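You operate a simulated robot arm through the tools that you are given. There is no shell and no other tool.

The job below is to be done with a simulated robot arm. You get a single attempt, and the scene is never put back.

Task
Clip the yellow and blue cords under matching clips, then shut the shelf.

The check looks at the end state, three seconds after you hand in, the way a careful person would. Anything else that was tipped, shoved, dropped, spilled or broken makes it a failure.

Robot
A 6-joint arm with a two-finger gripper, fixed in place. Base frame: the origin is at the foot of the arm, x ahead of it, y to its left, z up; the work surface is at about z = 0.74. Lengths are in m, angles in rad, forces in N, time in s.
Its first joint turns from -2.897 to 2.897 rad. Payload 3.43 kg.
The TCP is the grasp point between the finger pads, 0.02 m short of the fingertips. In the tool frame z runs along the fingers and y along their closing line. The gripper opens to 0.19 m. The gripper's body begins 0.248 m behind the TCP.
Orientation is that of the tool frame in the base frame, as a unit quaternion [x, y, z, w]. With the fingers straight down and closing along the base's y, the tool's x points along the base's -x, its y along +y and its z along -z.

Tools
- The arm moves only by the tool jog_arm. Its arguments are lists of equal length, an entry for each row: "xyz": the shift along the tool's x, y, z in m, a list of three; "angular": the turn, a rotation vector about the tool's x, y, z in rad, a list of three; "fingers": the finger opening in m, from 0 to 0.19. In form: {"xyz": [[x, y, z], ...], "angular": [[ax, ay, az], ...], "fingers": [fingers, ...]}. A call has 1 to 20 rows; each row shifts and turns the commanded pose from where the row before left it, along the tool's axes as they then stand. Rows are played at 5 a second. More than 0.05 m and 0.15 rad between two rows, or a gripper value outside its range, and nothing of the call is played. Where a pose cannot be reached the arm comes as near as it can. A force on the tool above 90 N (or 10 N above the force at the start of the call, whichever is more), or a blocked arm, ends the call early, and 0.2 s more pass. Each finger travels about 0.153 m/s and halts on what it meets, pressing with about 39 N; the grip force reading is that of the motor and also rises with nothing between the fingers. The clock runs only during rows and for 0.2 s after the last one: add rows that do not move to give the fingers time. It gives the time, the measured TCP pose, the force on the tool (base axes), the opening and the grip force at its end, in the units of the frame above (readings bear some noise), with the torque about the TCP (base axes, N m) and any sound that the robot's microphone picked up, and new pictures: "show" is both (left out), scene, wrist or none.
- Cameras (640 x 400 px; columns grow to the right, rows downward): "scene" is fixed at [0.2207, 0.4998, 1.3169]; the picture's right is [-0.72, -0.69, 0.00], its down [-0.38, 0.39, -0.84] and it looks along [0.58, -0.60, -0.54] (base axes); focal length 348 px, centre (320, 200). "wrist" rides on the gripper at [0.071, -0.008, -0.288] in the tool frame; the picture's right is [0.12, 0.99, 0.00], its down [-0.96, 0.12, -0.25] and it looks along [-0.25, 0.03, 0.97] (tool axes); focal length 261 px, centre (320, 200). There is no depth. A picture from a camera that has moved, and an enlarged one, comes with that camera's place and axes in the base frame and with its lens.
- slide_trunk(by): slides the trunk up (or, below 0, down) by that many m; the arm rides with it, the base frame stays. It gives what a move gives, with no picture.
- zoom(camera, box): a new picture of the part [left, top, right, bottom] of that camera's present view, enlarged. It takes no simulated time.
- sign_off(): hands the job in; it is judged then, once.

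Places have to be worked out from the pictures, the camera data and where the tool is seen. Open the gripper and draw the arm clear of the work before you hand the job in, unless the task says otherwise.

The tools are called after "Emit:" as a command line: name --argument value ..., lists and objects as JSON in quotes. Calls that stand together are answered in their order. jog_arm: Moves the arm, as the interface text tells. Its arguments: {"type":"object","properties":{"xyz":{"type":"array","items":{"type":"array","items":{"type":"number"}}},"angular":{"type":"array","items":{"type":"array","items":{"type":"number"}}},"fingers":{"type":"array","items":{"type":"number"}},"show":{"type":"string","enum":["both","scene","wrist","none"]}},"required":["xyz","angular","fingers"]} The other tools are called the same way: slide_trunk (by) slides the trunk up or down; zoom (camera, box) takes an enlarged picture of a part of a camera's view; sign_off () hands the job in.

At the start:

```text
time_s: 0.0
position: [0.6988, -0.2339, 1.0436]
ee_rot: [0.0, 1.0, 0.0, 0.0]
ft_force: [-0.9, -1.2, -0.3]
moment: [0.0, 0.01, 0.0]
gripper_width: 0.19
gripper_force: 0.0
trunk travel left (down, up): [-0.2, 0.24]
```

scene: 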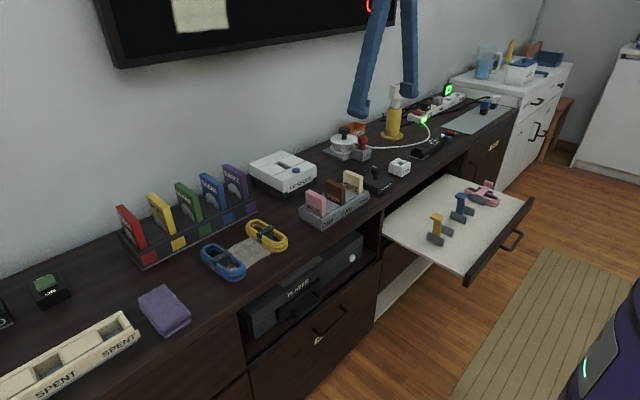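
wrist: 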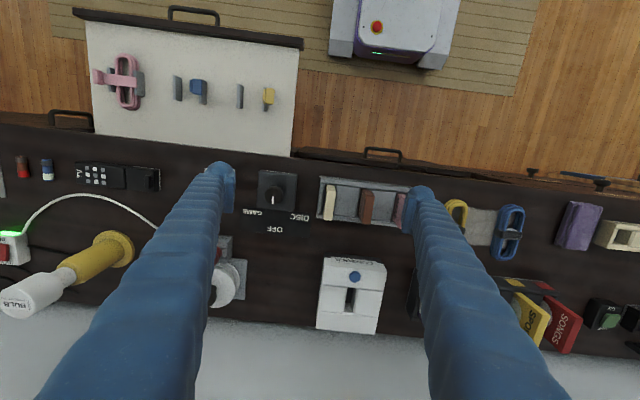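

I'll start by looking closely at the cords, the pull-out shelf with the clips, and the area around them.

Emit:
zoom --camera "scene" --box '[380, 160, 540, 290]'

Emit:
zoom --camera "scene" --box '[180, 180, 380, 305]'

Emit:
zoom --camera "wrist" --box '[70, 0, 310, 150]'

Emit:
zoom --camera "wrist" --box '[300, 140, 620, 340]'

```text
3.08 times, centred on (460, 225) of scene
camera zoom: at [0.2207, 0.4998, 1.3169], right [-0.72, -0.69, 0.0], down [-0.38, 0.39, -0.84], along [0.58, -0.6, -0.54], focal length 1071 px, centre (-111, 123)
```

zoom: 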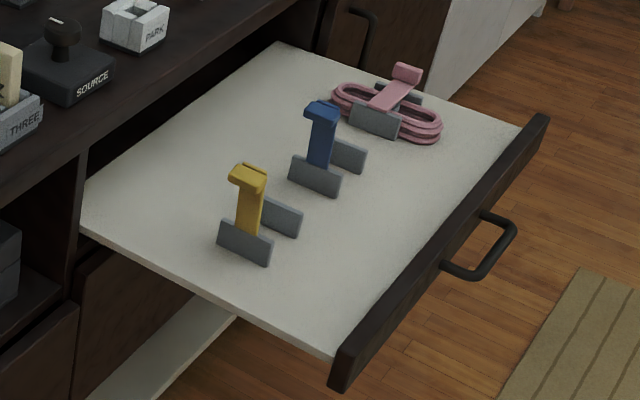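

```text
3.20 times, centred on (280, 242) of scene
camera zoom: at [0.2207, 0.4998, 1.3169], right [-0.72, -0.69, 0.0], down [-0.38, 0.39, -0.84], along [0.58, -0.6, -0.54], focal length 1114 px, centre (448, 64)
```

zoom: 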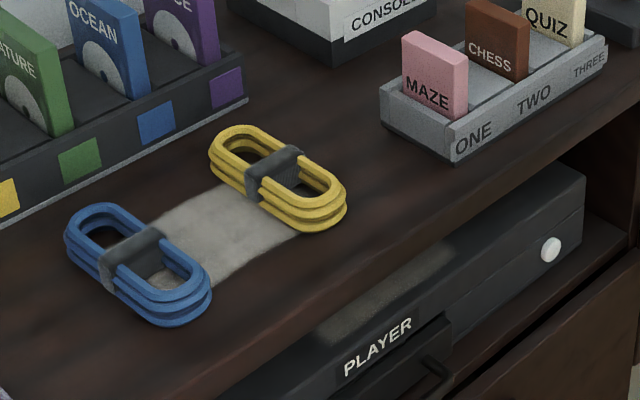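

```text
2.67 times, centred on (190, 75) of wrist
camera zoom: at [0.6302, -0.2442, 1.3313], right [-0.12, 0.99, 0.0], down [0.96, 0.12, 0.25], along [0.24, 0.03, -0.97], focal length 695 px, centre (667, 533)
```

zoom: 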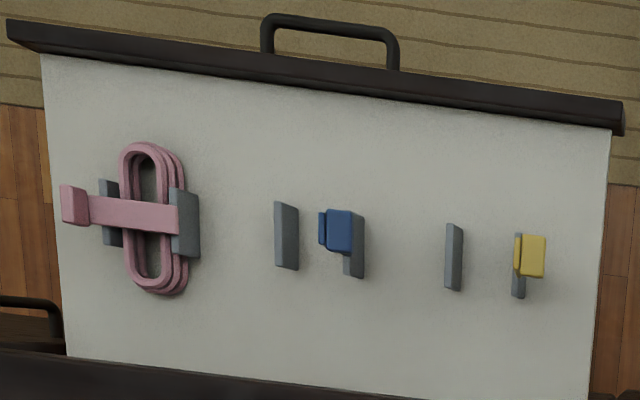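

```text
2.00 times, centred on (460, 240) of wrist
camera zoom: at [0.6302, -0.2442, 1.3313], right [-0.12, 0.99, 0.0], down [0.96, 0.12, 0.25], along [0.24, 0.03, -0.97], focal length 521 px, centre (40, 120)
```

zoom: 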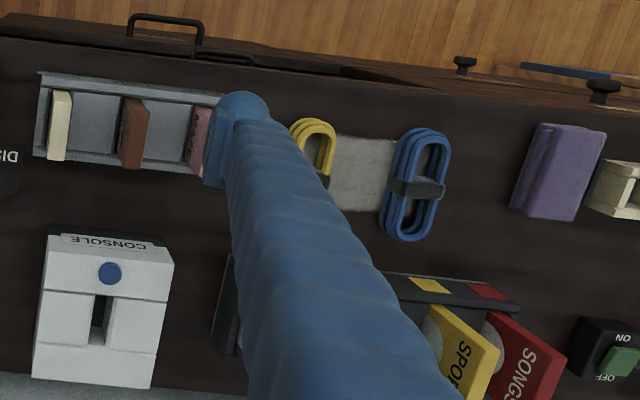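

The cords lie near (0.80, 0.09) for yellow and (0.80, 0.22) for blue, and the shelf clips are near (0.56, -0.43) for yellow and (0.56, -0.59) for blue. I'll move over the yellow cord at height and turn the gripper so it closes along base x, which is the long axis of the cords.

Emit:
jog_arm --xyz '[[-0.0145, 0.0463, 0], [-0.0145, 0.0463, 0], [-0.0145, 0.0463, 0], [-0.0145, 0.0463, 0], [-0.0145, 0.0463, 0], [-0.0145, 0.0463, 0], [-0.0145, 0.0463, 0], [0, 0, 0], [0, 0, 0], [0, 0, 0], [0, 0, 0], [0, 0, 0], [0, 0, 0], [0, 0, 0], [0, 0, 0], [0, 0, 0], [0, 0, 0], [0, 0, 0]]' --angular '[[0, 0, 0], [0, 0, 0], [0, 0, 0], [0, 0, 0], [0, 0, 0], [0, 0, 0], [0, 0, 0], [0, 0, -0.1428], [0, 0, -0.1428], [0, 0, -0.1428], [0, 0, -0.1428], [0, 0, -0.1428], [0, 0, -0.1428], [0, 0, -0.1428], [0, 0, -0.1428], [0, 0, -0.1428], [0, 0, -0.1428], [0, 0, -0.1428]]' --fingers '[0.19, 0.19, 0.19, 0.19, 0.19, 0.19, 0.19, 0.19, 0.19, 0.19, 0.19, 0.19, 0.19, 0.19, 0.19, 0.19, 0.19, 0.19]' --show "both"

```text
time_s: 3.8
position: [0.8015, 0.0897, 1.0426]
ee_rot: [0.709, -0.705, -0.001, 0.001]
ft_force: [0.3, 1.0, -0.3]
moment: [0.02, 0.0, 0.03]
gripper_width: 0.1898
gripper_force: 0.1
trunk travel left (down, up): [-0.2, 0.24]
camera wrist: at [0.8105, 0.0181, 1.3312], right [-0.99, -0.12, 0.0], down [-0.12, 0.96, 0.25], along [-0.03, 0.25, -0.97], focal length 261 px, centre (320, 200)
```

scene: 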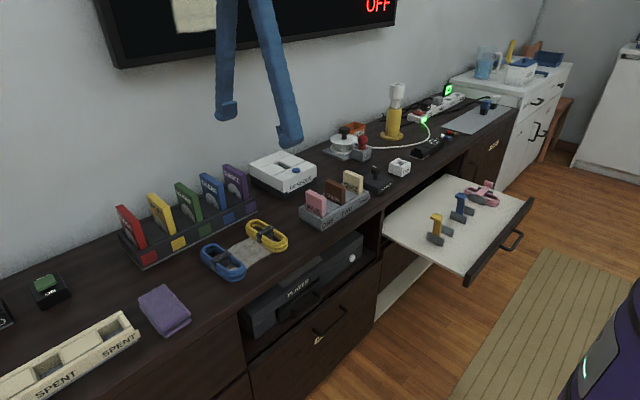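
wrist: 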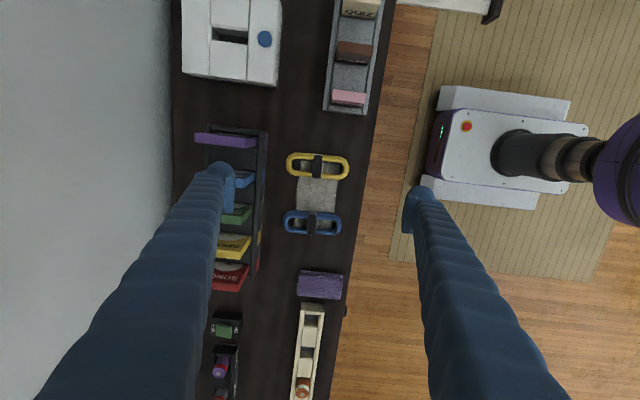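

The gripper now closes along x, with the camera on the -y side. I'll zoom in on the cords to get their exact centres, extents and orientation.

Emit:
zoom --camera "wrist" --box '[260, 135, 380, 255]'

Emit:
zoom --camera "scene" --box '[190, 205, 300, 285]'

```text
3.33 times, centred on (320, 195) of wrist
camera zoom: at [0.8105, 0.0181, 1.3312], right [-0.99, -0.12, 0.0], down [-0.12, 0.96, 0.25], along [-0.03, 0.25, -0.97], focal length 869 px, centre (320, 217)
```

zoom: 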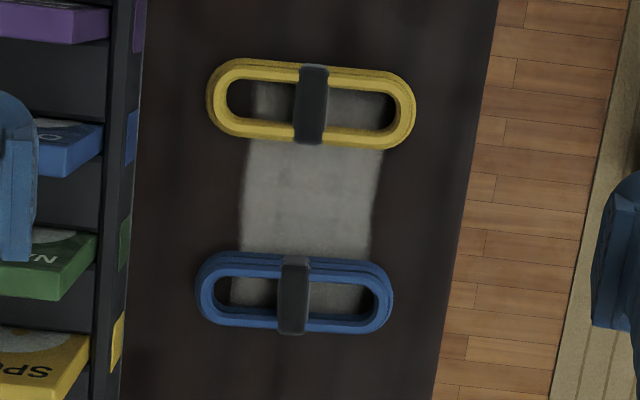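

```text
5.00 times, centred on (245, 245) of scene
camera zoom: at [0.2207, 0.4998, 1.3169], right [-0.72, -0.69, 0.0], down [-0.38, 0.39, -0.84], along [0.58, -0.6, -0.54], focal length 1741 px, centre (695, -25)
```

zoom: 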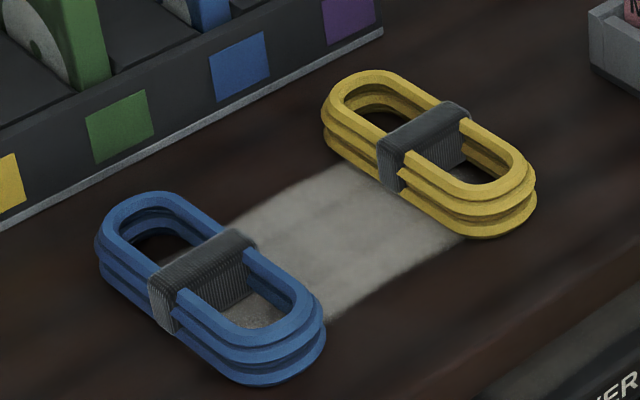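

The yellow cord is centred at about (0.808, 0.088), is 0.134 m long, and sits about 0.064 rad counter-clockwise of base x. I'll align with it, narrow the fingers to 0.16 and go down to just above it to check.

Emit:
jog_arm --xyz '[[0.0025, -0.0075, 0], [0, 0, 0.045], [0, 0, 0.045], [0, 0, 0.045], [0, 0, 0.045], [0, 0, 0.03], [0, 0, 0]]' --angular '[[0, 0, -0.064], [0, 0, 0], [0, 0, 0], [0, 0, 0], [0, 0, 0], [0, 0, 0], [0, 0, 0]]' --fingers '[0.16, 0.16, 0.16, 0.16, 0.16, 0.16, 0.16]' --show "both"

```text
time_s: 5.4
position: [0.8057, 0.0857, 0.8345]
ee_rot: [0.73, -0.684, -0.001, 0.002]
ft_force: [0.7, 0.2, -0.1]
moment: [0.0, 0.0, 0.01]
gripper_width: 0.1599
gripper_force: 0.0
trunk travel left (down, up): [-0.2, 0.24]
camera wrist: at [0.8209, 0.0157, 1.122], right [-0.98, -0.18, 0.0], down [-0.18, 0.95, 0.25], along [-0.05, 0.24, -0.97], focal length 261 px, centre (320, 200)
```

scene: 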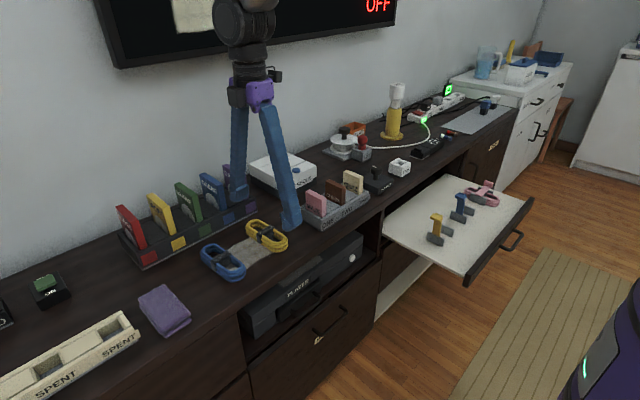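
wrist: 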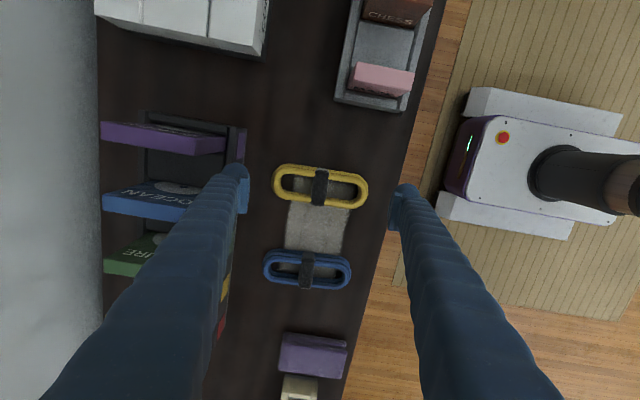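

The cord is centred between the fingers. I'll zoom in to check the yaw alignment before the last part of the descent.

Emit:
zoom --camera "wrist" --box '[220, 130, 420, 255]'

Emit:
zoom --camera "scene" --box '[190, 165, 330, 285]'

```text
3.20 times, centred on (320, 192) of wrist
camera zoom: at [0.8209, 0.0157, 1.122], right [-0.98, -0.18, 0.0], down [-0.18, 0.95, 0.25], along [-0.05, 0.24, -0.97], focal length 834 px, centre (320, 224)
```

zoom: 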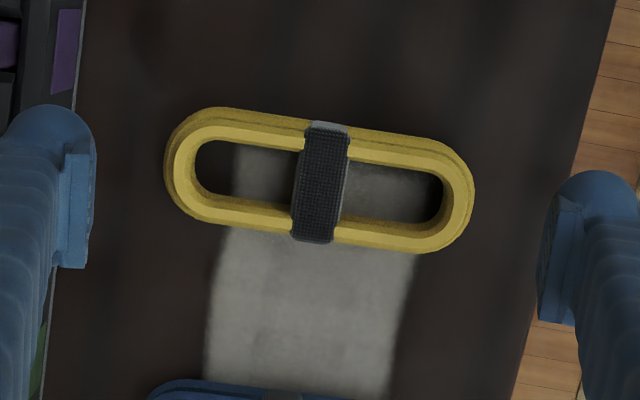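

```text
3.33 times, centred on (260, 225) of scene
camera zoom: at [0.2207, 0.4998, 1.3169], right [-0.72, -0.69, 0.0], down [-0.38, 0.39, -0.84], along [0.58, -0.6, -0.54], focal length 1160 px, centre (520, 117)
```

zoom: 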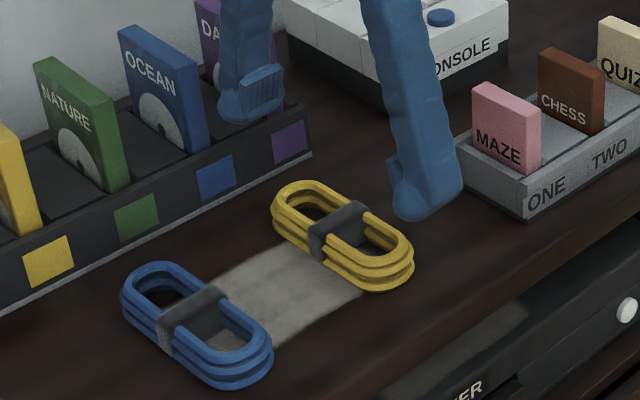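

Alignment looks good: the cord is centred and parallel to the closing line. I'll descend so the tips end about 5 mm above the counter, then close on the ends of the cord.

Emit:
jog_arm --xyz '[[0, 0, 0.03], [0, 0, 0.03], [0, 0, 0.0085], [0, 0, 0], [0, 0, 0], [0, 0, 0], [0, 0, 0]]' --angular '[[0, 0, 0], [0, 0, 0], [0, 0, 0], [0, 0, 0], [0, 0, 0], [0, 0, 0], [0, 0, 0]]' --fingers '[0.16, 0.16, 0.16, 0.16, 0.125, 0.12, 0.12]' --show "both"

```text
time_s: 7.0
position: [0.8075, 0.0874, 0.767]
ee_rot: [0.729, -0.684, -0.001, 0.001]
ft_force: [-0.6, 0.9, 0.7]
moment: [0.01, 0.07, -0.02]
gripper_width: 0.1296
gripper_force: 39.1
trunk travel left (down, up): [-0.2, 0.24]
camera wrist: at [0.8217, 0.016, 1.054], right [-0.98, -0.18, 0.0], down [-0.18, 0.95, 0.25], along [-0.05, 0.24, -0.97], focal length 261 px, centre (320, 200)
```

scene: 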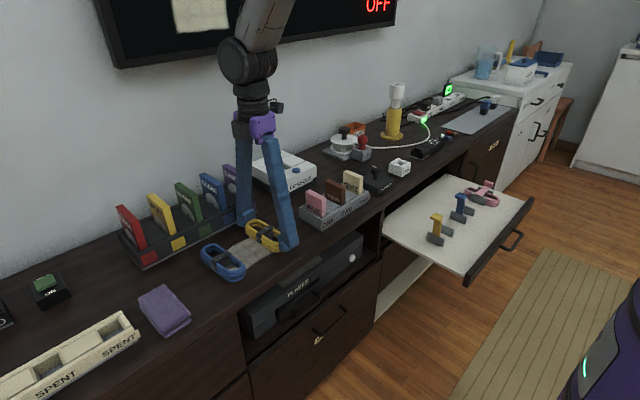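
wrist: 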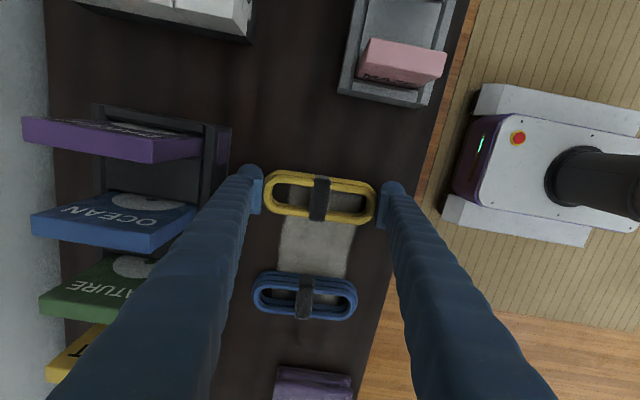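

The cord is gripped at 0.130 m with 39 N. I'll lift it straight up 0.2 m and check that it came along.

Emit:
jog_arm --xyz '[[0, 0, -0.02], [0, 0, -0.04], [0, 0, -0.045], [0, 0, -0.045], [0, 0, -0.045], [0, 0, -0.025], [0, 0, 0]]' --angular '[[0, 0, 0], [0, 0, 0], [0, 0, 0], [0, 0, 0], [0, 0, 0], [0, 0, 0], [0, 0, 0]]' --fingers '[0.12, 0.12, 0.12, 0.12, 0.12, 0.12, 0.12]' --show "both"

```text
time_s: 8.6
position: [0.8098, 0.0863, 0.9843]
ee_rot: [0.729, -0.684, -0.001, 0.001]
ft_force: [0.7, 0.5, 0.4]
moment: [0.0, 0.0, -0.04]
gripper_width: 0.1203
gripper_force: 0.0
trunk travel left (down, up): [-0.2, 0.24]
camera wrist: at [0.8236, 0.0167, 1.2726], right [-0.98, -0.18, 0.0], down [-0.18, 0.95, 0.25], along [-0.05, 0.24, -0.97], focal length 261 px, centre (320, 200)
```

scene: 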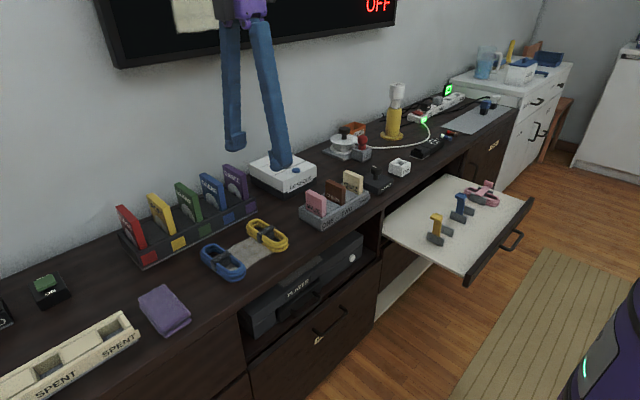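
wrist: 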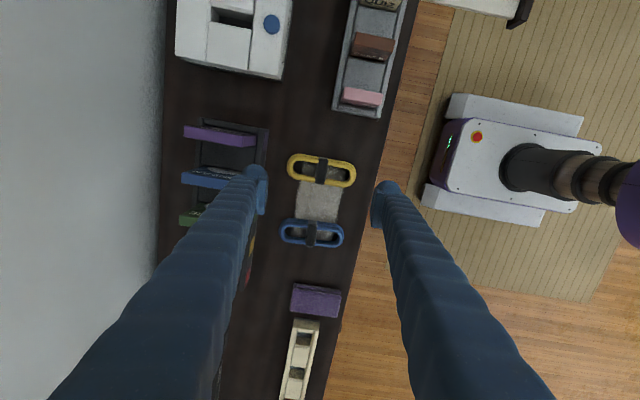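

The fingers came up empty and closed to 0.120, so the cord slipped out and is still on the counter. I'll zoom in to see how it lies before choosing another grip.

Emit:
zoom --camera "wrist" --box '[265, 135, 375, 255]'

Emit:
zoom --camera "scene" --box '[190, 205, 300, 285]'

```text
3.33 times, centred on (320, 195) of wrist
camera zoom: at [0.8236, 0.0167, 1.2726], right [-0.98, -0.18, 0.0], down [-0.18, 0.95, 0.25], along [-0.05, 0.24, -0.97], focal length 869 px, centre (320, 217)
```

zoom: 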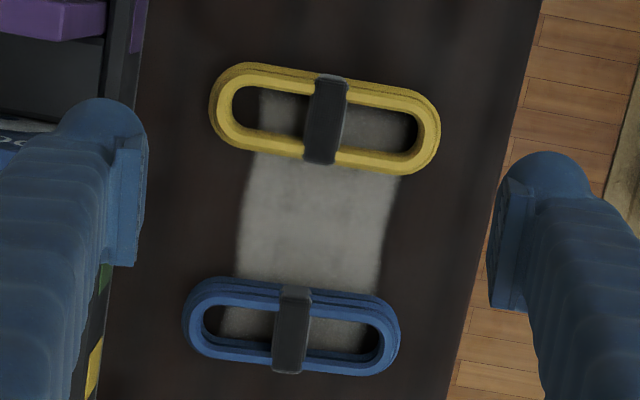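

```text
5.00 times, centred on (245, 245) of scene
camera zoom: at [0.2207, 0.4998, 1.3169], right [-0.72, -0.69, 0.0], down [-0.38, 0.39, -0.84], along [0.58, -0.6, -0.54], focal length 1741 px, centre (695, -25)
```

zoom: 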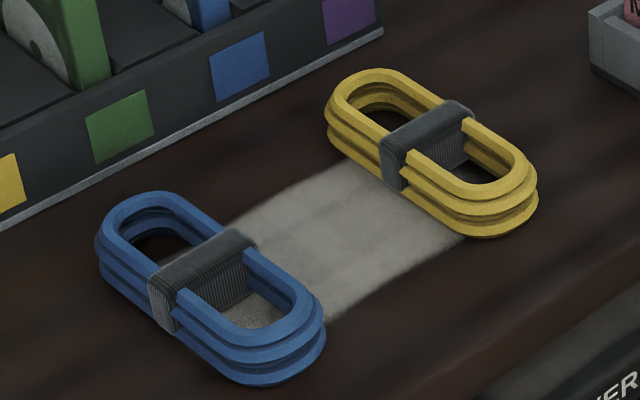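

The cord barely moved. From stereo, its top is only at about z ≈ 0.763, so my pads gripped just the top edge. I'll open, trim the yaw slightly, and go back down to a lower grip height.

Emit:
jog_arm --xyz '[[0, 0, 0], [0, 0, 0.045], [0, 0, 0.045], [0, 0, 0.045], [0, 0, 0.045], [0, 0, 0.03], [0, 0, 0.013], [0, 0, 0], [0, 0, 0]]' --angular '[[0, 0, 0.03], [0, 0, 0], [0, 0, 0], [0, 0, 0], [0, 0, 0], [0, 0, 0], [0, 0, 0], [0, 0, 0], [0, 0, 0]]' --fingers '[0.16, 0.16, 0.16, 0.16, 0.16, 0.16, 0.16, 0.16, 0.16]' --show "both"

Emit:
zoom --camera "scene" --box '[200, 190, 330, 275]'

Emit:
zoom --camera "wrist" --box '[220, 130, 420, 255]'

```text
time_s: 10.6
position: [0.8083, 0.0857, 0.7635]
ee_rot: [0.719, -0.695, -0.001, 0.001]
ft_force: [0.5, 0.3, 1.0]
moment: [0.0, 0.03, 0.0]
gripper_width: 0.1599
gripper_force: 0.0
trunk travel left (down, up): [-0.2, 0.24]
camera wrist: at [0.8211, 0.0154, 1.0506], right [-0.99, -0.15, 0.0], down [-0.15, 0.96, 0.25], along [-0.04, 0.24, -0.97], focal length 261 px, centre (320, 200)
```

scene: 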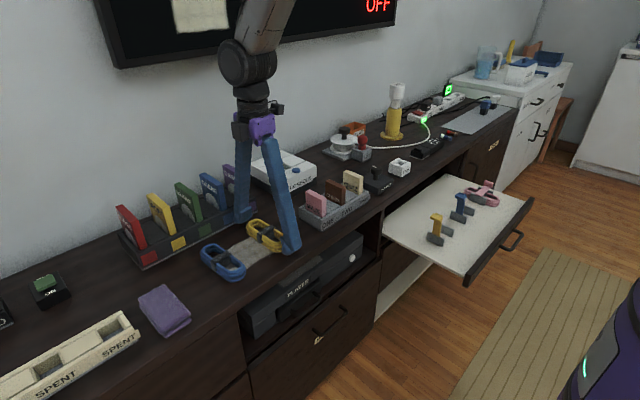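
wrist: 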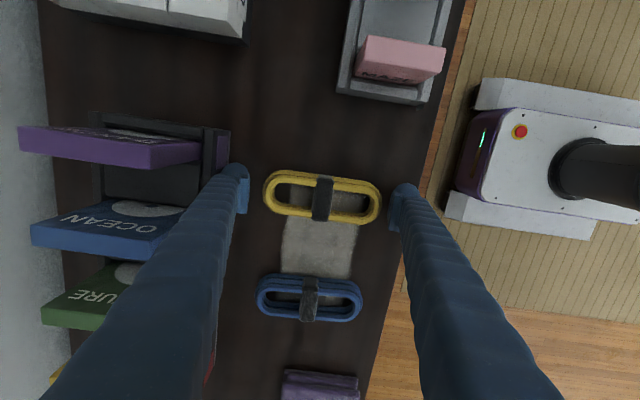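

```text
4.71 times, centred on (265, 232) of scene
camera zoom: at [0.2207, 0.4998, 1.3169], right [-0.72, -0.69, 0.0], down [-0.38, 0.39, -0.84], along [0.58, -0.6, -0.54], focal length 1638 px, centre (579, 47)
```

zoom: 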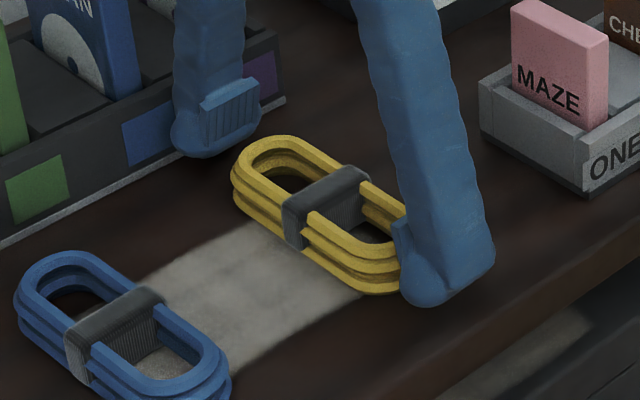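

```text
3.20 times, centred on (320, 192) of wrist
camera zoom: at [0.8211, 0.0154, 1.0506], right [-0.99, -0.15, 0.0], down [-0.15, 0.96, 0.25], along [-0.04, 0.24, -0.97], focal length 834 px, centre (320, 224)
```

zoom: 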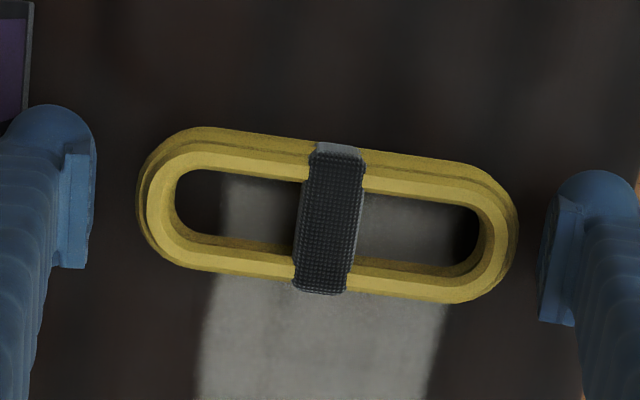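

The pads reach roughly the cord's full height now. I'll lower 3 mm more and close gently with no lift, so I can inspect the contact up close.

Emit:
jog_arm --xyz '[[0, -0.002, 0.003], [0, 0, 0], [0, 0, 0], [0, 0, 0], [0, 0, 0]]' --angular '[[0, 0, 0], [0, 0, 0], [0, 0, 0], [0, 0, 0], [0, 0, 0]]' --fingers '[0.16, 0.145, 0.135, 0.12, 0.11]' --show "both"

Emit:
zoom --camera "scene" --box '[200, 190, 330, 275]'

Emit:
zoom --camera "wrist" --box '[220, 130, 420, 255]'

```text
time_s: 11.8
position: [0.8103, 0.0863, 0.7604]
ee_rot: [0.72, -0.694, 0.0, 0.0]
ft_force: [0.2, 0.2, 4.0]
moment: [-0.1, 0.33, -0.06]
gripper_width: 0.1313
gripper_force: 39.0
trunk travel left (down, up): [-0.2, 0.24]
camera wrist: at [0.8227, 0.0155, 1.0482], right [-0.99, -0.15, 0.0], down [-0.15, 0.96, 0.25], along [-0.04, 0.24, -0.97], focal length 261 px, centre (320, 200)
```

scene: 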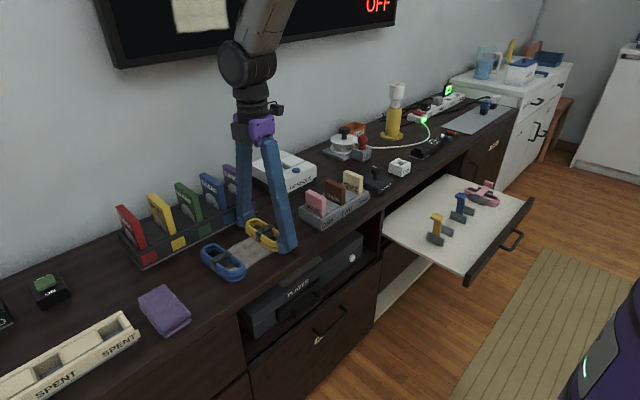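
wrist: 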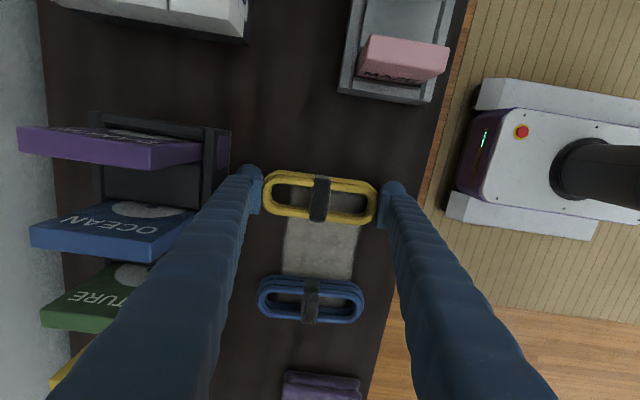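

```text
4.71 times, centred on (265, 232) of scene
camera zoom: at [0.2207, 0.4998, 1.3169], right [-0.72, -0.69, 0.0], down [-0.38, 0.39, -0.84], along [0.58, -0.6, -0.54], focal length 1638 px, centre (579, 47)
```

zoom: 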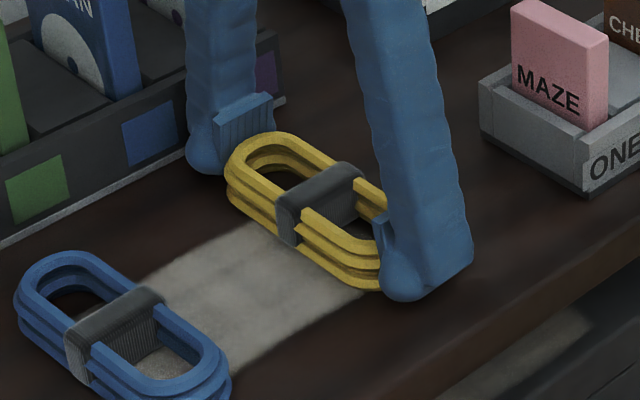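

```text
3.20 times, centred on (320, 192) of wrist
camera zoom: at [0.8227, 0.0155, 1.0482], right [-0.99, -0.15, 0.0], down [-0.15, 0.96, 0.25], along [-0.04, 0.24, -0.97], focal length 834 px, centre (320, 224)
```

zoom: 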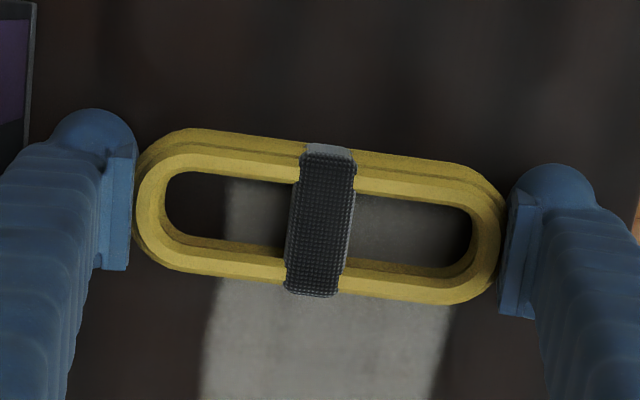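

Contact looks square at both ends (0.131 m, 39 N). I'll lift slowly by 2.5 cm in small steps and check.

Emit:
jog_arm --xyz '[[0, 0, 0], [0, 0, -0.002], [0, 0, -0.004], [0, 0, -0.005], [0, 0, -0.006], [0, 0, -0.008], [0, 0, 0]]' --angular '[[0, 0, 0], [0, 0, 0], [0, 0, 0], [0, 0, 0], [0, 0, 0], [0, 0, 0], [0, 0, 0]]' --fingers '[0.1, 0.1, 0.1, 0.1, 0.1, 0.1, 0.1]' --show "scene"

Emit:
zoom --camera "scene" --box '[200, 190, 330, 275]'

Emit:
zoom --camera "wrist" --box '[220, 130, 420, 255]'

```text
time_s: 13.4
position: [0.8094, 0.0861, 0.782]
ee_rot: [0.719, -0.695, -0.001, 0.0]
ft_force: [0.0, 0.2, -0.4]
moment: [-0.02, 0.02, -0.02]
gripper_width: 0.1307
gripper_force: 39.1
trunk travel left (down, up): [-0.2, 0.24]
```

scene: 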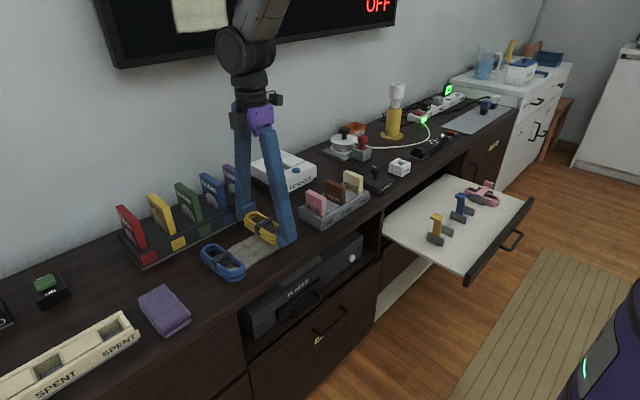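

```text
4.71 times, centred on (265, 232) of scene
camera zoom: at [0.2207, 0.4998, 1.3169], right [-0.72, -0.69, 0.0], down [-0.38, 0.39, -0.84], along [0.58, -0.6, -0.54], focal length 1638 px, centre (579, 47)
```

zoom: 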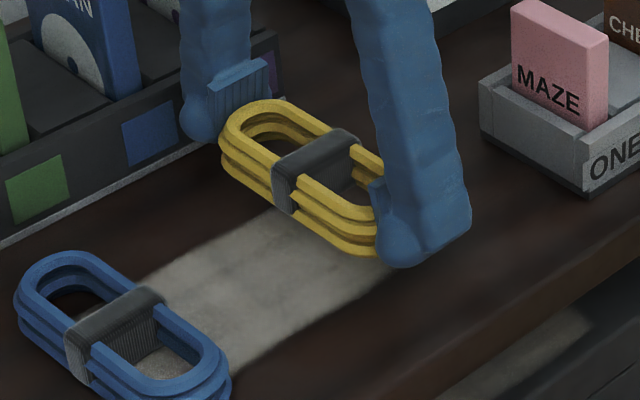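

```text
3.20 times, centred on (320, 192) of wrist
camera zoom: at [0.8222, 0.0163, 1.0718], right [-0.99, -0.15, 0.0], down [-0.15, 0.96, 0.25], along [-0.04, 0.24, -0.97], focal length 834 px, centre (320, 224)
```

zoom: 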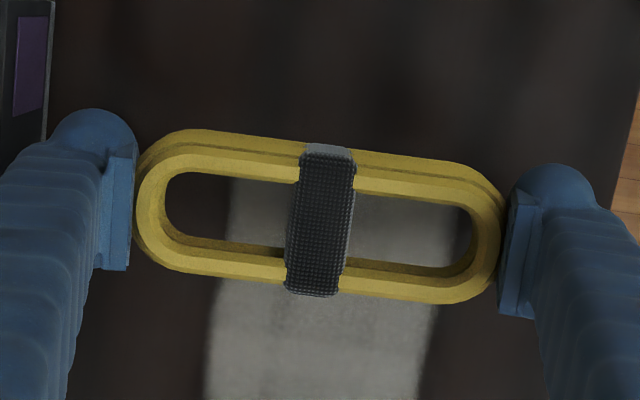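

The cord is lifted and held square in the fingers. I'll keep going up gently to about z = 0.955 and straighten the yaw to match base x.

Emit:
jog_arm --xyz '[[0, 0, -0.012], [0, 0, -0.02], [0, 0, -0.025], [0, 0, -0.025], [0, 0, -0.025], [0, 0, -0.025], [0, 0, -0.025], [0, 0, -0.015], [0, 0, 0]]' --angular '[[0, 0, 0], [0, 0, 0], [0, 0, 0], [0, 0, 0.01], [0, 0, 0.012], [0, 0, 0.012], [0, 0, 0], [0, 0, 0], [0, 0, 0]]' --fingers '[0.1, 0.1, 0.1, 0.1, 0.1, 0.1, 0.1, 0.1, 0.1]' --show "wrist"

```text
time_s: 15.4
position: [0.8094, 0.0872, 0.9566]
ee_rot: [0.707, -0.707, -0.001, 0.001]
ft_force: [-0.2, -0.8, -0.5]
moment: [-0.06, -0.01, 0.01]
gripper_width: 0.1306
gripper_force: 38.7
trunk travel left (down, up): [-0.2, 0.24]
camera wrist: at [0.8198, 0.0159, 1.2446], right [-0.99, -0.12, 0.0], down [-0.12, 0.96, 0.25], along [-0.03, 0.25, -0.97], focal length 261 px, centre (320, 200)
```

wrist: 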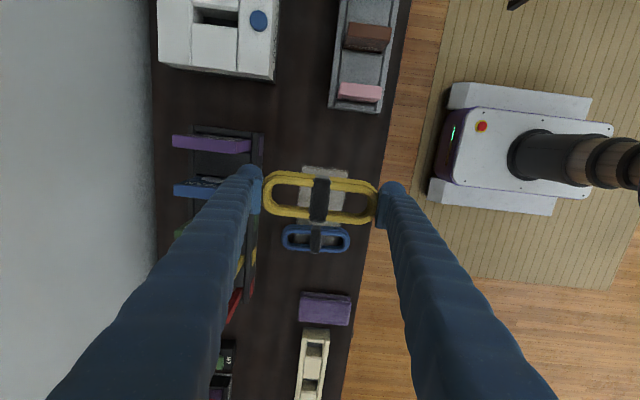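

The cord is held steady at 0.1306 m, with the yaw exactly along x. Next I'll carry it at z ≈ 0.955 to about (0.57, -0.30), beside the clips, so the camera can see them past the cord.

Emit:
jog_arm --xyz '[[0.011, 0.007, 0], [0.02, 0.0125, 0], [0.0215, 0.0134, 0], [0.0215, 0.0134, 0], [0.0215, 0.0134, 0], [0.0215, 0.0134, 0], [0.0215, 0.0134, 0], [0.0215, 0.0134, 0], [0.0215, 0.0134, 0], [0.0215, 0.0134, 0], [0.0215, 0.0134, 0], [0.0215, 0.0134, 0], [0.0215, 0.0134, 0], [0.0215, 0.0134, 0], [0.0215, 0.0134, 0], [0.0215, 0.0134, 0], [0.0215, 0.0134, 0], [0.02, 0.0125, 0], [0.011, 0.007, 0], [0, 0, 0]]' --angular '[[0, 0, 0], [0, 0, 0], [0, 0, 0], [0, 0, 0], [0, 0, 0], [0, 0, 0], [0, 0, 0], [0, 0, 0], [0, 0, 0], [0, 0, 0], [0, 0, 0], [0, 0, 0], [0, 0, 0], [0, 0, 0], [0, 0, 0], [0, 0, 0], [0, 0, 0], [0, 0, 0], [0, 0, 0], [0, 0, 0]]' --fingers '[0.1, 0.1, 0.1, 0.1, 0.1, 0.1, 0.1, 0.1, 0.1, 0.1, 0.1, 0.1, 0.1, 0.1, 0.1, 0.1, 0.1, 0.1, 0.1, 0.1]' --show "both"

```text
time_s: 19.6
position: [0.5704, -0.2979, 0.9575]
ee_rot: [0.708, -0.706, -0.001, 0.0]
ft_force: [-0.9, -0.4, -1.2]
moment: [0.0, 0.03, 0.03]
gripper_width: 0.1302
gripper_force: 39.0
trunk travel left (down, up): [-0.2, 0.24]
camera wrist: at [0.5803, -0.3686, 1.2452], right [-0.99, -0.12, 0.0], down [-0.12, 0.96, 0.25], along [-0.03, 0.25, -0.97], focal length 261 px, centre (320, 200)
```

scene: 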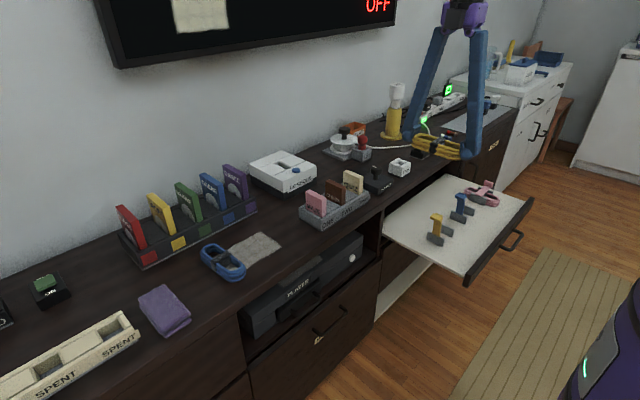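
wrist: 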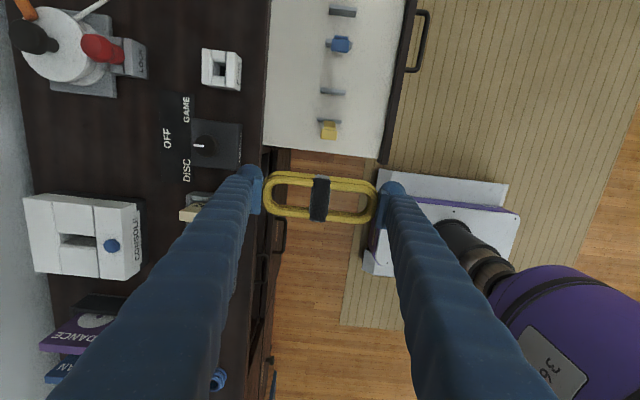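

The cord is still held (0.130 m). The clips and the shelf edge show at the top of the wrist view. I'll go down here, clear of both counter and shelf, for a closer look at the clips.

Emit:
jog_arm --xyz '[[0, 0, 0.012], [0, 0, 0.025], [0, 0, 0.025], [0, 0, 0.025], [0, 0, 0.025], [0, 0, 0.02], [0, 0, 0.01], [0, 0, 0]]' --angular '[[0, 0, 0], [0, 0, 0], [0, 0, 0], [0, 0, 0], [0, 0, 0], [0, 0, 0], [0, 0, 0], [0, 0, 0]]' --fingers '[0.1, 0.1, 0.1, 0.1, 0.1, 0.1, 0.1, 0.1]' --show "wrist"

Emit:
zoom --camera "wrist" --box '[240, 0, 440, 160]'

Emit:
zoom --camera "scene" --box '[390, 130, 540, 290]'

```text
time_s: 21.4
position: [0.5691, -0.2982, 0.8134]
ee_rot: [0.708, -0.707, 0.0, -0.001]
ft_force: [-0.3, -0.2, -0.9]
moment: [-0.01, 0.02, 0.03]
gripper_width: 0.13
gripper_force: 39.2
trunk travel left (down, up): [-0.2, 0.24]
camera wrist: at [0.5787, -0.3693, 1.1017], right [-0.99, -0.12, 0.0], down [-0.12, 0.96, 0.25], along [-0.03, 0.25, -0.97], focal length 261 px, centre (320, 200)
```

wrist: 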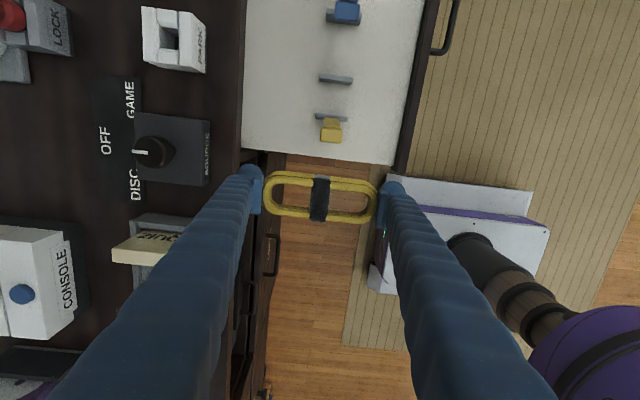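

```text
2.50 times, centred on (340, 80) of wrist
camera zoom: at [0.5787, -0.3693, 1.1017], right [-0.99, -0.12, 0.0], down [-0.12, 0.96, 0.25], along [-0.03, 0.25, -0.97], focal length 652 px, centre (270, 500)
```

zoom: 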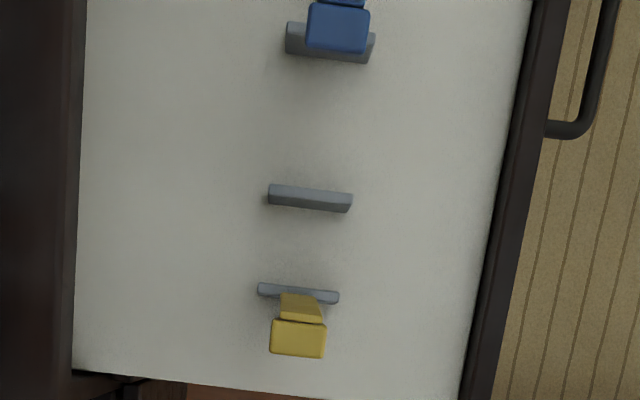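

```text
2.50 times, centred on (465, 210) of scene
camera zoom: at [0.2207, 0.4998, 1.3169], right [-0.72, -0.69, 0.0], down [-0.38, 0.39, -0.84], along [0.58, -0.6, -0.54], focal length 870 px, centre (-42, 175)
```

zoom: 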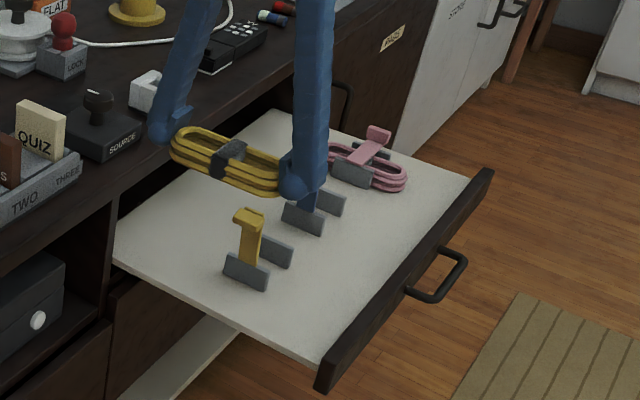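

I have a clear view of the yellow clip's posts. I'll enlarge it further to place the posts and the strap precisely.

Emit:
zoom --camera "wrist" --box '[300, 60, 380, 150]'

Emit:
zoom --camera "scene" --box '[415, 200, 475, 250]'

Emit:
zoom --camera "wrist" --box '[240, 160, 400, 240]'

```text
4.44 times, centred on (340, 105) of wrist
camera zoom: at [0.5787, -0.3693, 1.1017], right [-0.99, -0.12, 0.0], down [-0.12, 0.96, 0.25], along [-0.03, 0.25, -0.97], focal length 1158 px, centre (231, 622)
```

zoom: 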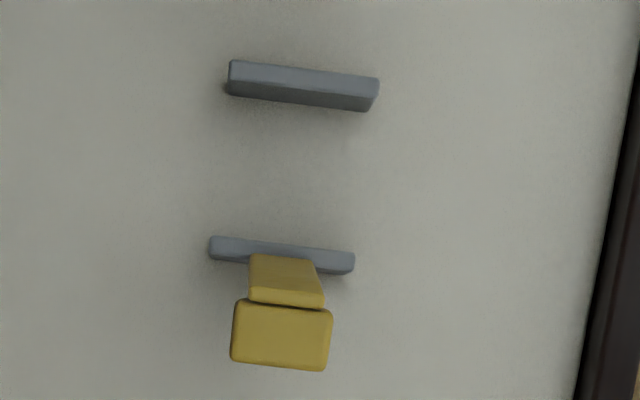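

```text
8.00 times, centred on (445, 225) of scene
camera zoom: at [0.2207, 0.4998, 1.3169], right [-0.72, -0.69, 0.0], down [-0.38, 0.39, -0.84], along [0.58, -0.6, -0.54], focal length 2785 px, centre (-680, 0)
```

zoom: 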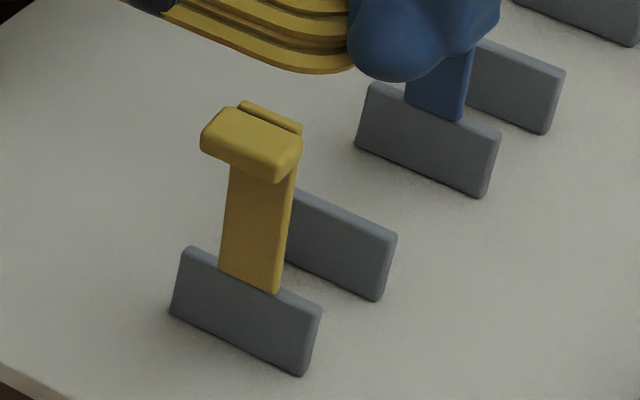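

```text
4.00 times, centred on (320, 200) of wrist
camera zoom: at [0.5787, -0.3693, 1.1017], right [-0.99, -0.12, 0.0], down [-0.12, 0.96, 0.25], along [-0.03, 0.25, -0.97], focal length 1043 px, centre (320, 200)
```

zoom: 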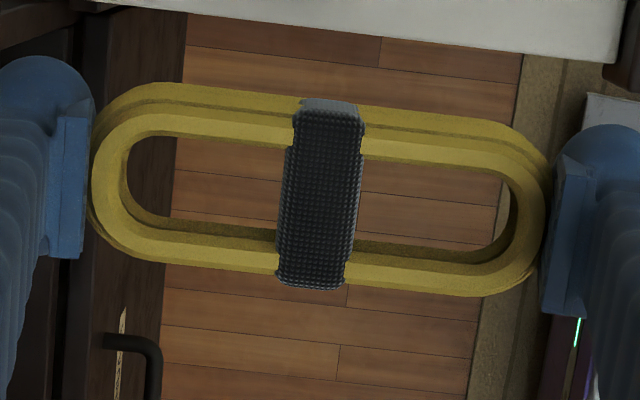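

The clip's inner gap runs from about y = -0.460 to -0.402, centred at (0.562, -0.431). Post tops are at about z ≈ 0.613 and the strap leans open toward +y. I'll zoom on the held cord to find its offset from the TCP.

Emit:
zoom --camera "wrist" --box '[255, 165, 325, 235]'

Emit:
zoom --camera "wrist" --box '[315, 165, 395, 235]'

Emit:
zoom --camera "scene" --box '[420, 170, 480, 215]'

```text
5.71 times, centred on (290, 200) of wrist
camera zoom: at [0.5787, -0.3693, 1.1017], right [-0.99, -0.12, 0.0], down [-0.12, 0.96, 0.25], along [-0.03, 0.25, -0.97], focal length 1489 px, centre (491, 200)
```

zoom: 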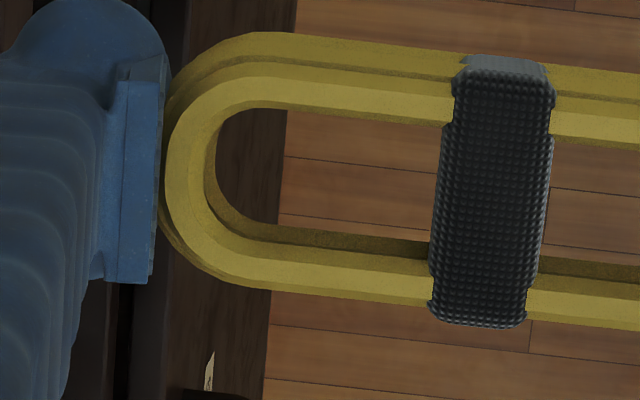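

```text
5.71 times, centred on (355, 200) of wrist
camera zoom: at [0.5787, -0.3693, 1.1017], right [-0.99, -0.12, 0.0], down [-0.12, 0.96, 0.25], along [-0.03, 0.25, -0.97], focal length 1489 px, centre (120, 200)
```

zoom: 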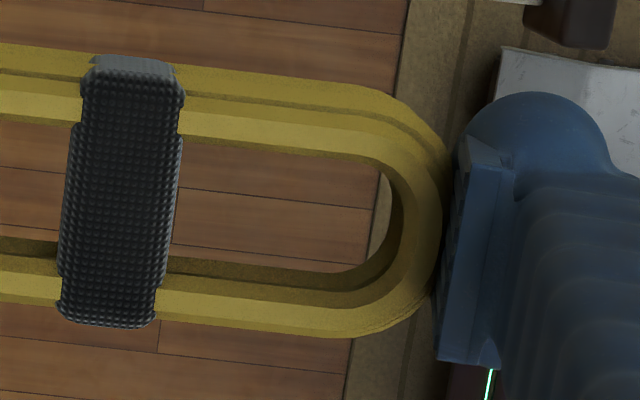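

```text
8.89 times, centred on (450, 192) of scene
camera zoom: at [0.2207, 0.4998, 1.3169], right [-0.72, -0.69, 0.0], down [-0.38, 0.39, -0.84], along [0.58, -0.6, -0.54], focal length 3094 px, centre (-836, 267)
```

zoom: 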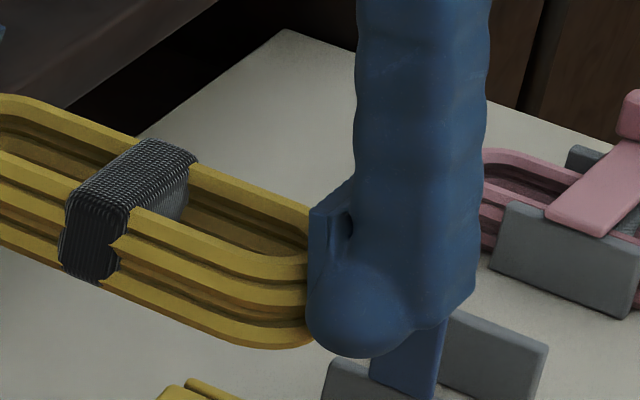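

The cord's centre sits about 2.5 mm toward +y from the TCP. I'll move over the yellow clip to TCP (0.562, -0.4335) and lower part of the way, keeping the cord above the posts, to check alignment.

Emit:
jog_arm --xyz '[[0.012, 0.0, 0], [0.023, 0.0015, 0], [0.024, 0.0015, 0], [0.024, 0.0015, 0], [0.024, 0.0015, 0], [0.0185, 0.0017, 0], [0.01, 0, 0], [0, 0, 0.012], [0, 0, 0.02], [0, 0, 0.025], [0, 0, 0.025], [0, 0, 0.018], [0, 0, 0.01], [0, 0, 0]]' --angular '[[0, 0, 0], [0, 0, 0], [0, 0, 0], [0, 0, 0], [0, 0, 0], [0, 0, 0], [0, 0, 0], [0, 0, 0], [0, 0, 0], [0, 0, 0], [0, 0, 0], [0, 0, 0], [0, 0, 0], [0, 0, 0]]' --fingers '[0.1, 0.1, 0.1, 0.1, 0.1, 0.1, 0.1, 0.1, 0.1, 0.1, 0.1, 0.1, 0.1, 0.1]' --show "both"

Emit:
zoom --camera "wrist" --box '[240, 140, 400, 240]'

Emit:
zoom --camera "scene" --box '[390, 170, 500, 260]'

```text
time_s: 24.4
position: [0.5616, -0.4334, 0.7037]
ee_rot: [-0.707, 0.707, 0.0, 0.0]
ft_force: [-0.8, 0.2, -0.7]
moment: [-0.02, 0.01, -0.01]
gripper_width: 0.1299
gripper_force: 39.1
trunk travel left (down, up): [-0.2, 0.24]
camera wrist: at [0.5713, -0.5045, 0.9914], right [-0.99, -0.12, 0.0], down [-0.12, 0.96, 0.25], along [-0.03, 0.25, -0.97], focal length 261 px, centre (320, 200)
```

scene: 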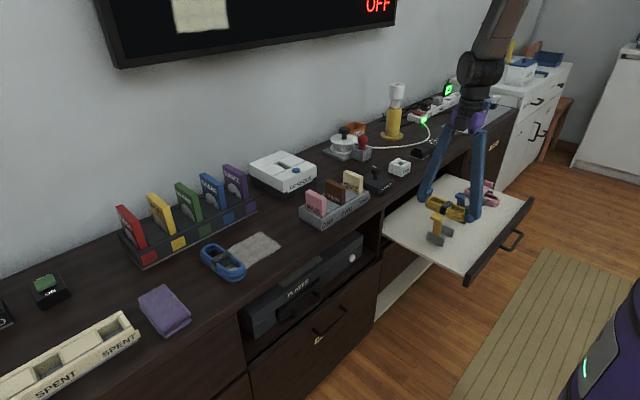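
wrist: 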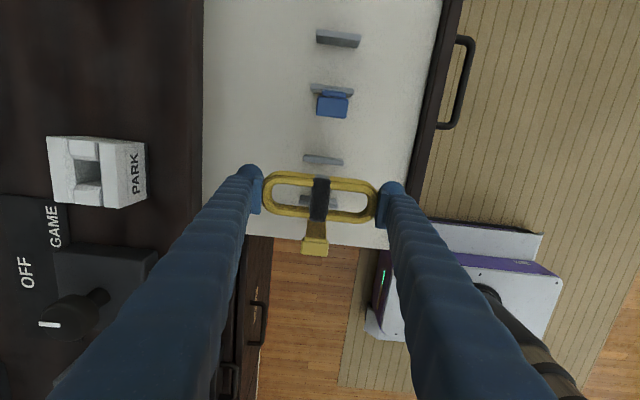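

```text
4.00 times, centred on (320, 190) of wrist
camera zoom: at [0.5713, -0.5045, 0.9914], right [-0.99, -0.12, 0.0], down [-0.12, 0.96, 0.25], along [-0.03, 0.25, -0.97], focal length 1043 px, centre (320, 240)
```

zoom: 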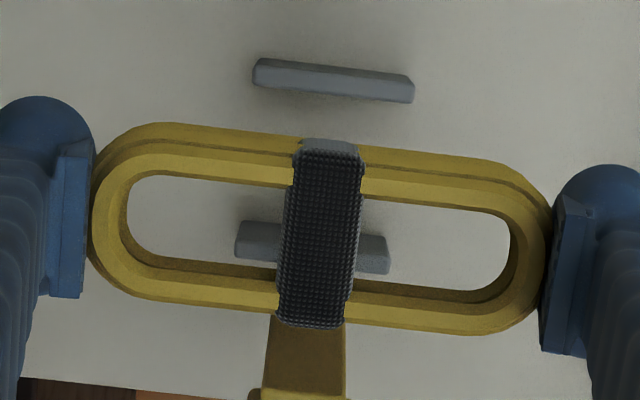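

```text
4.44 times, centred on (445, 215) of scene
camera zoom: at [0.2207, 0.4998, 1.3169], right [-0.72, -0.69, 0.0], down [-0.38, 0.39, -0.84], along [0.58, -0.6, -0.54], focal length 1547 px, centre (-236, 133)
```

zoom: 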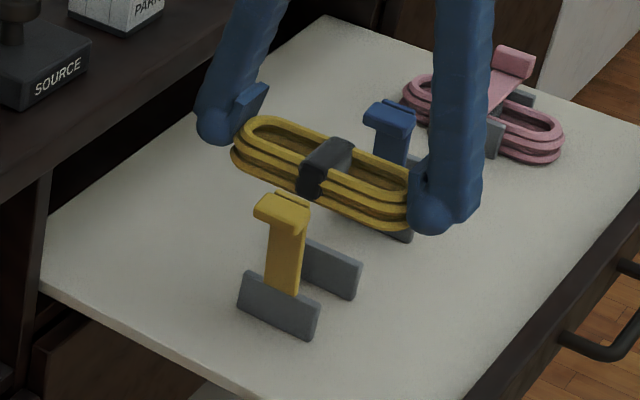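

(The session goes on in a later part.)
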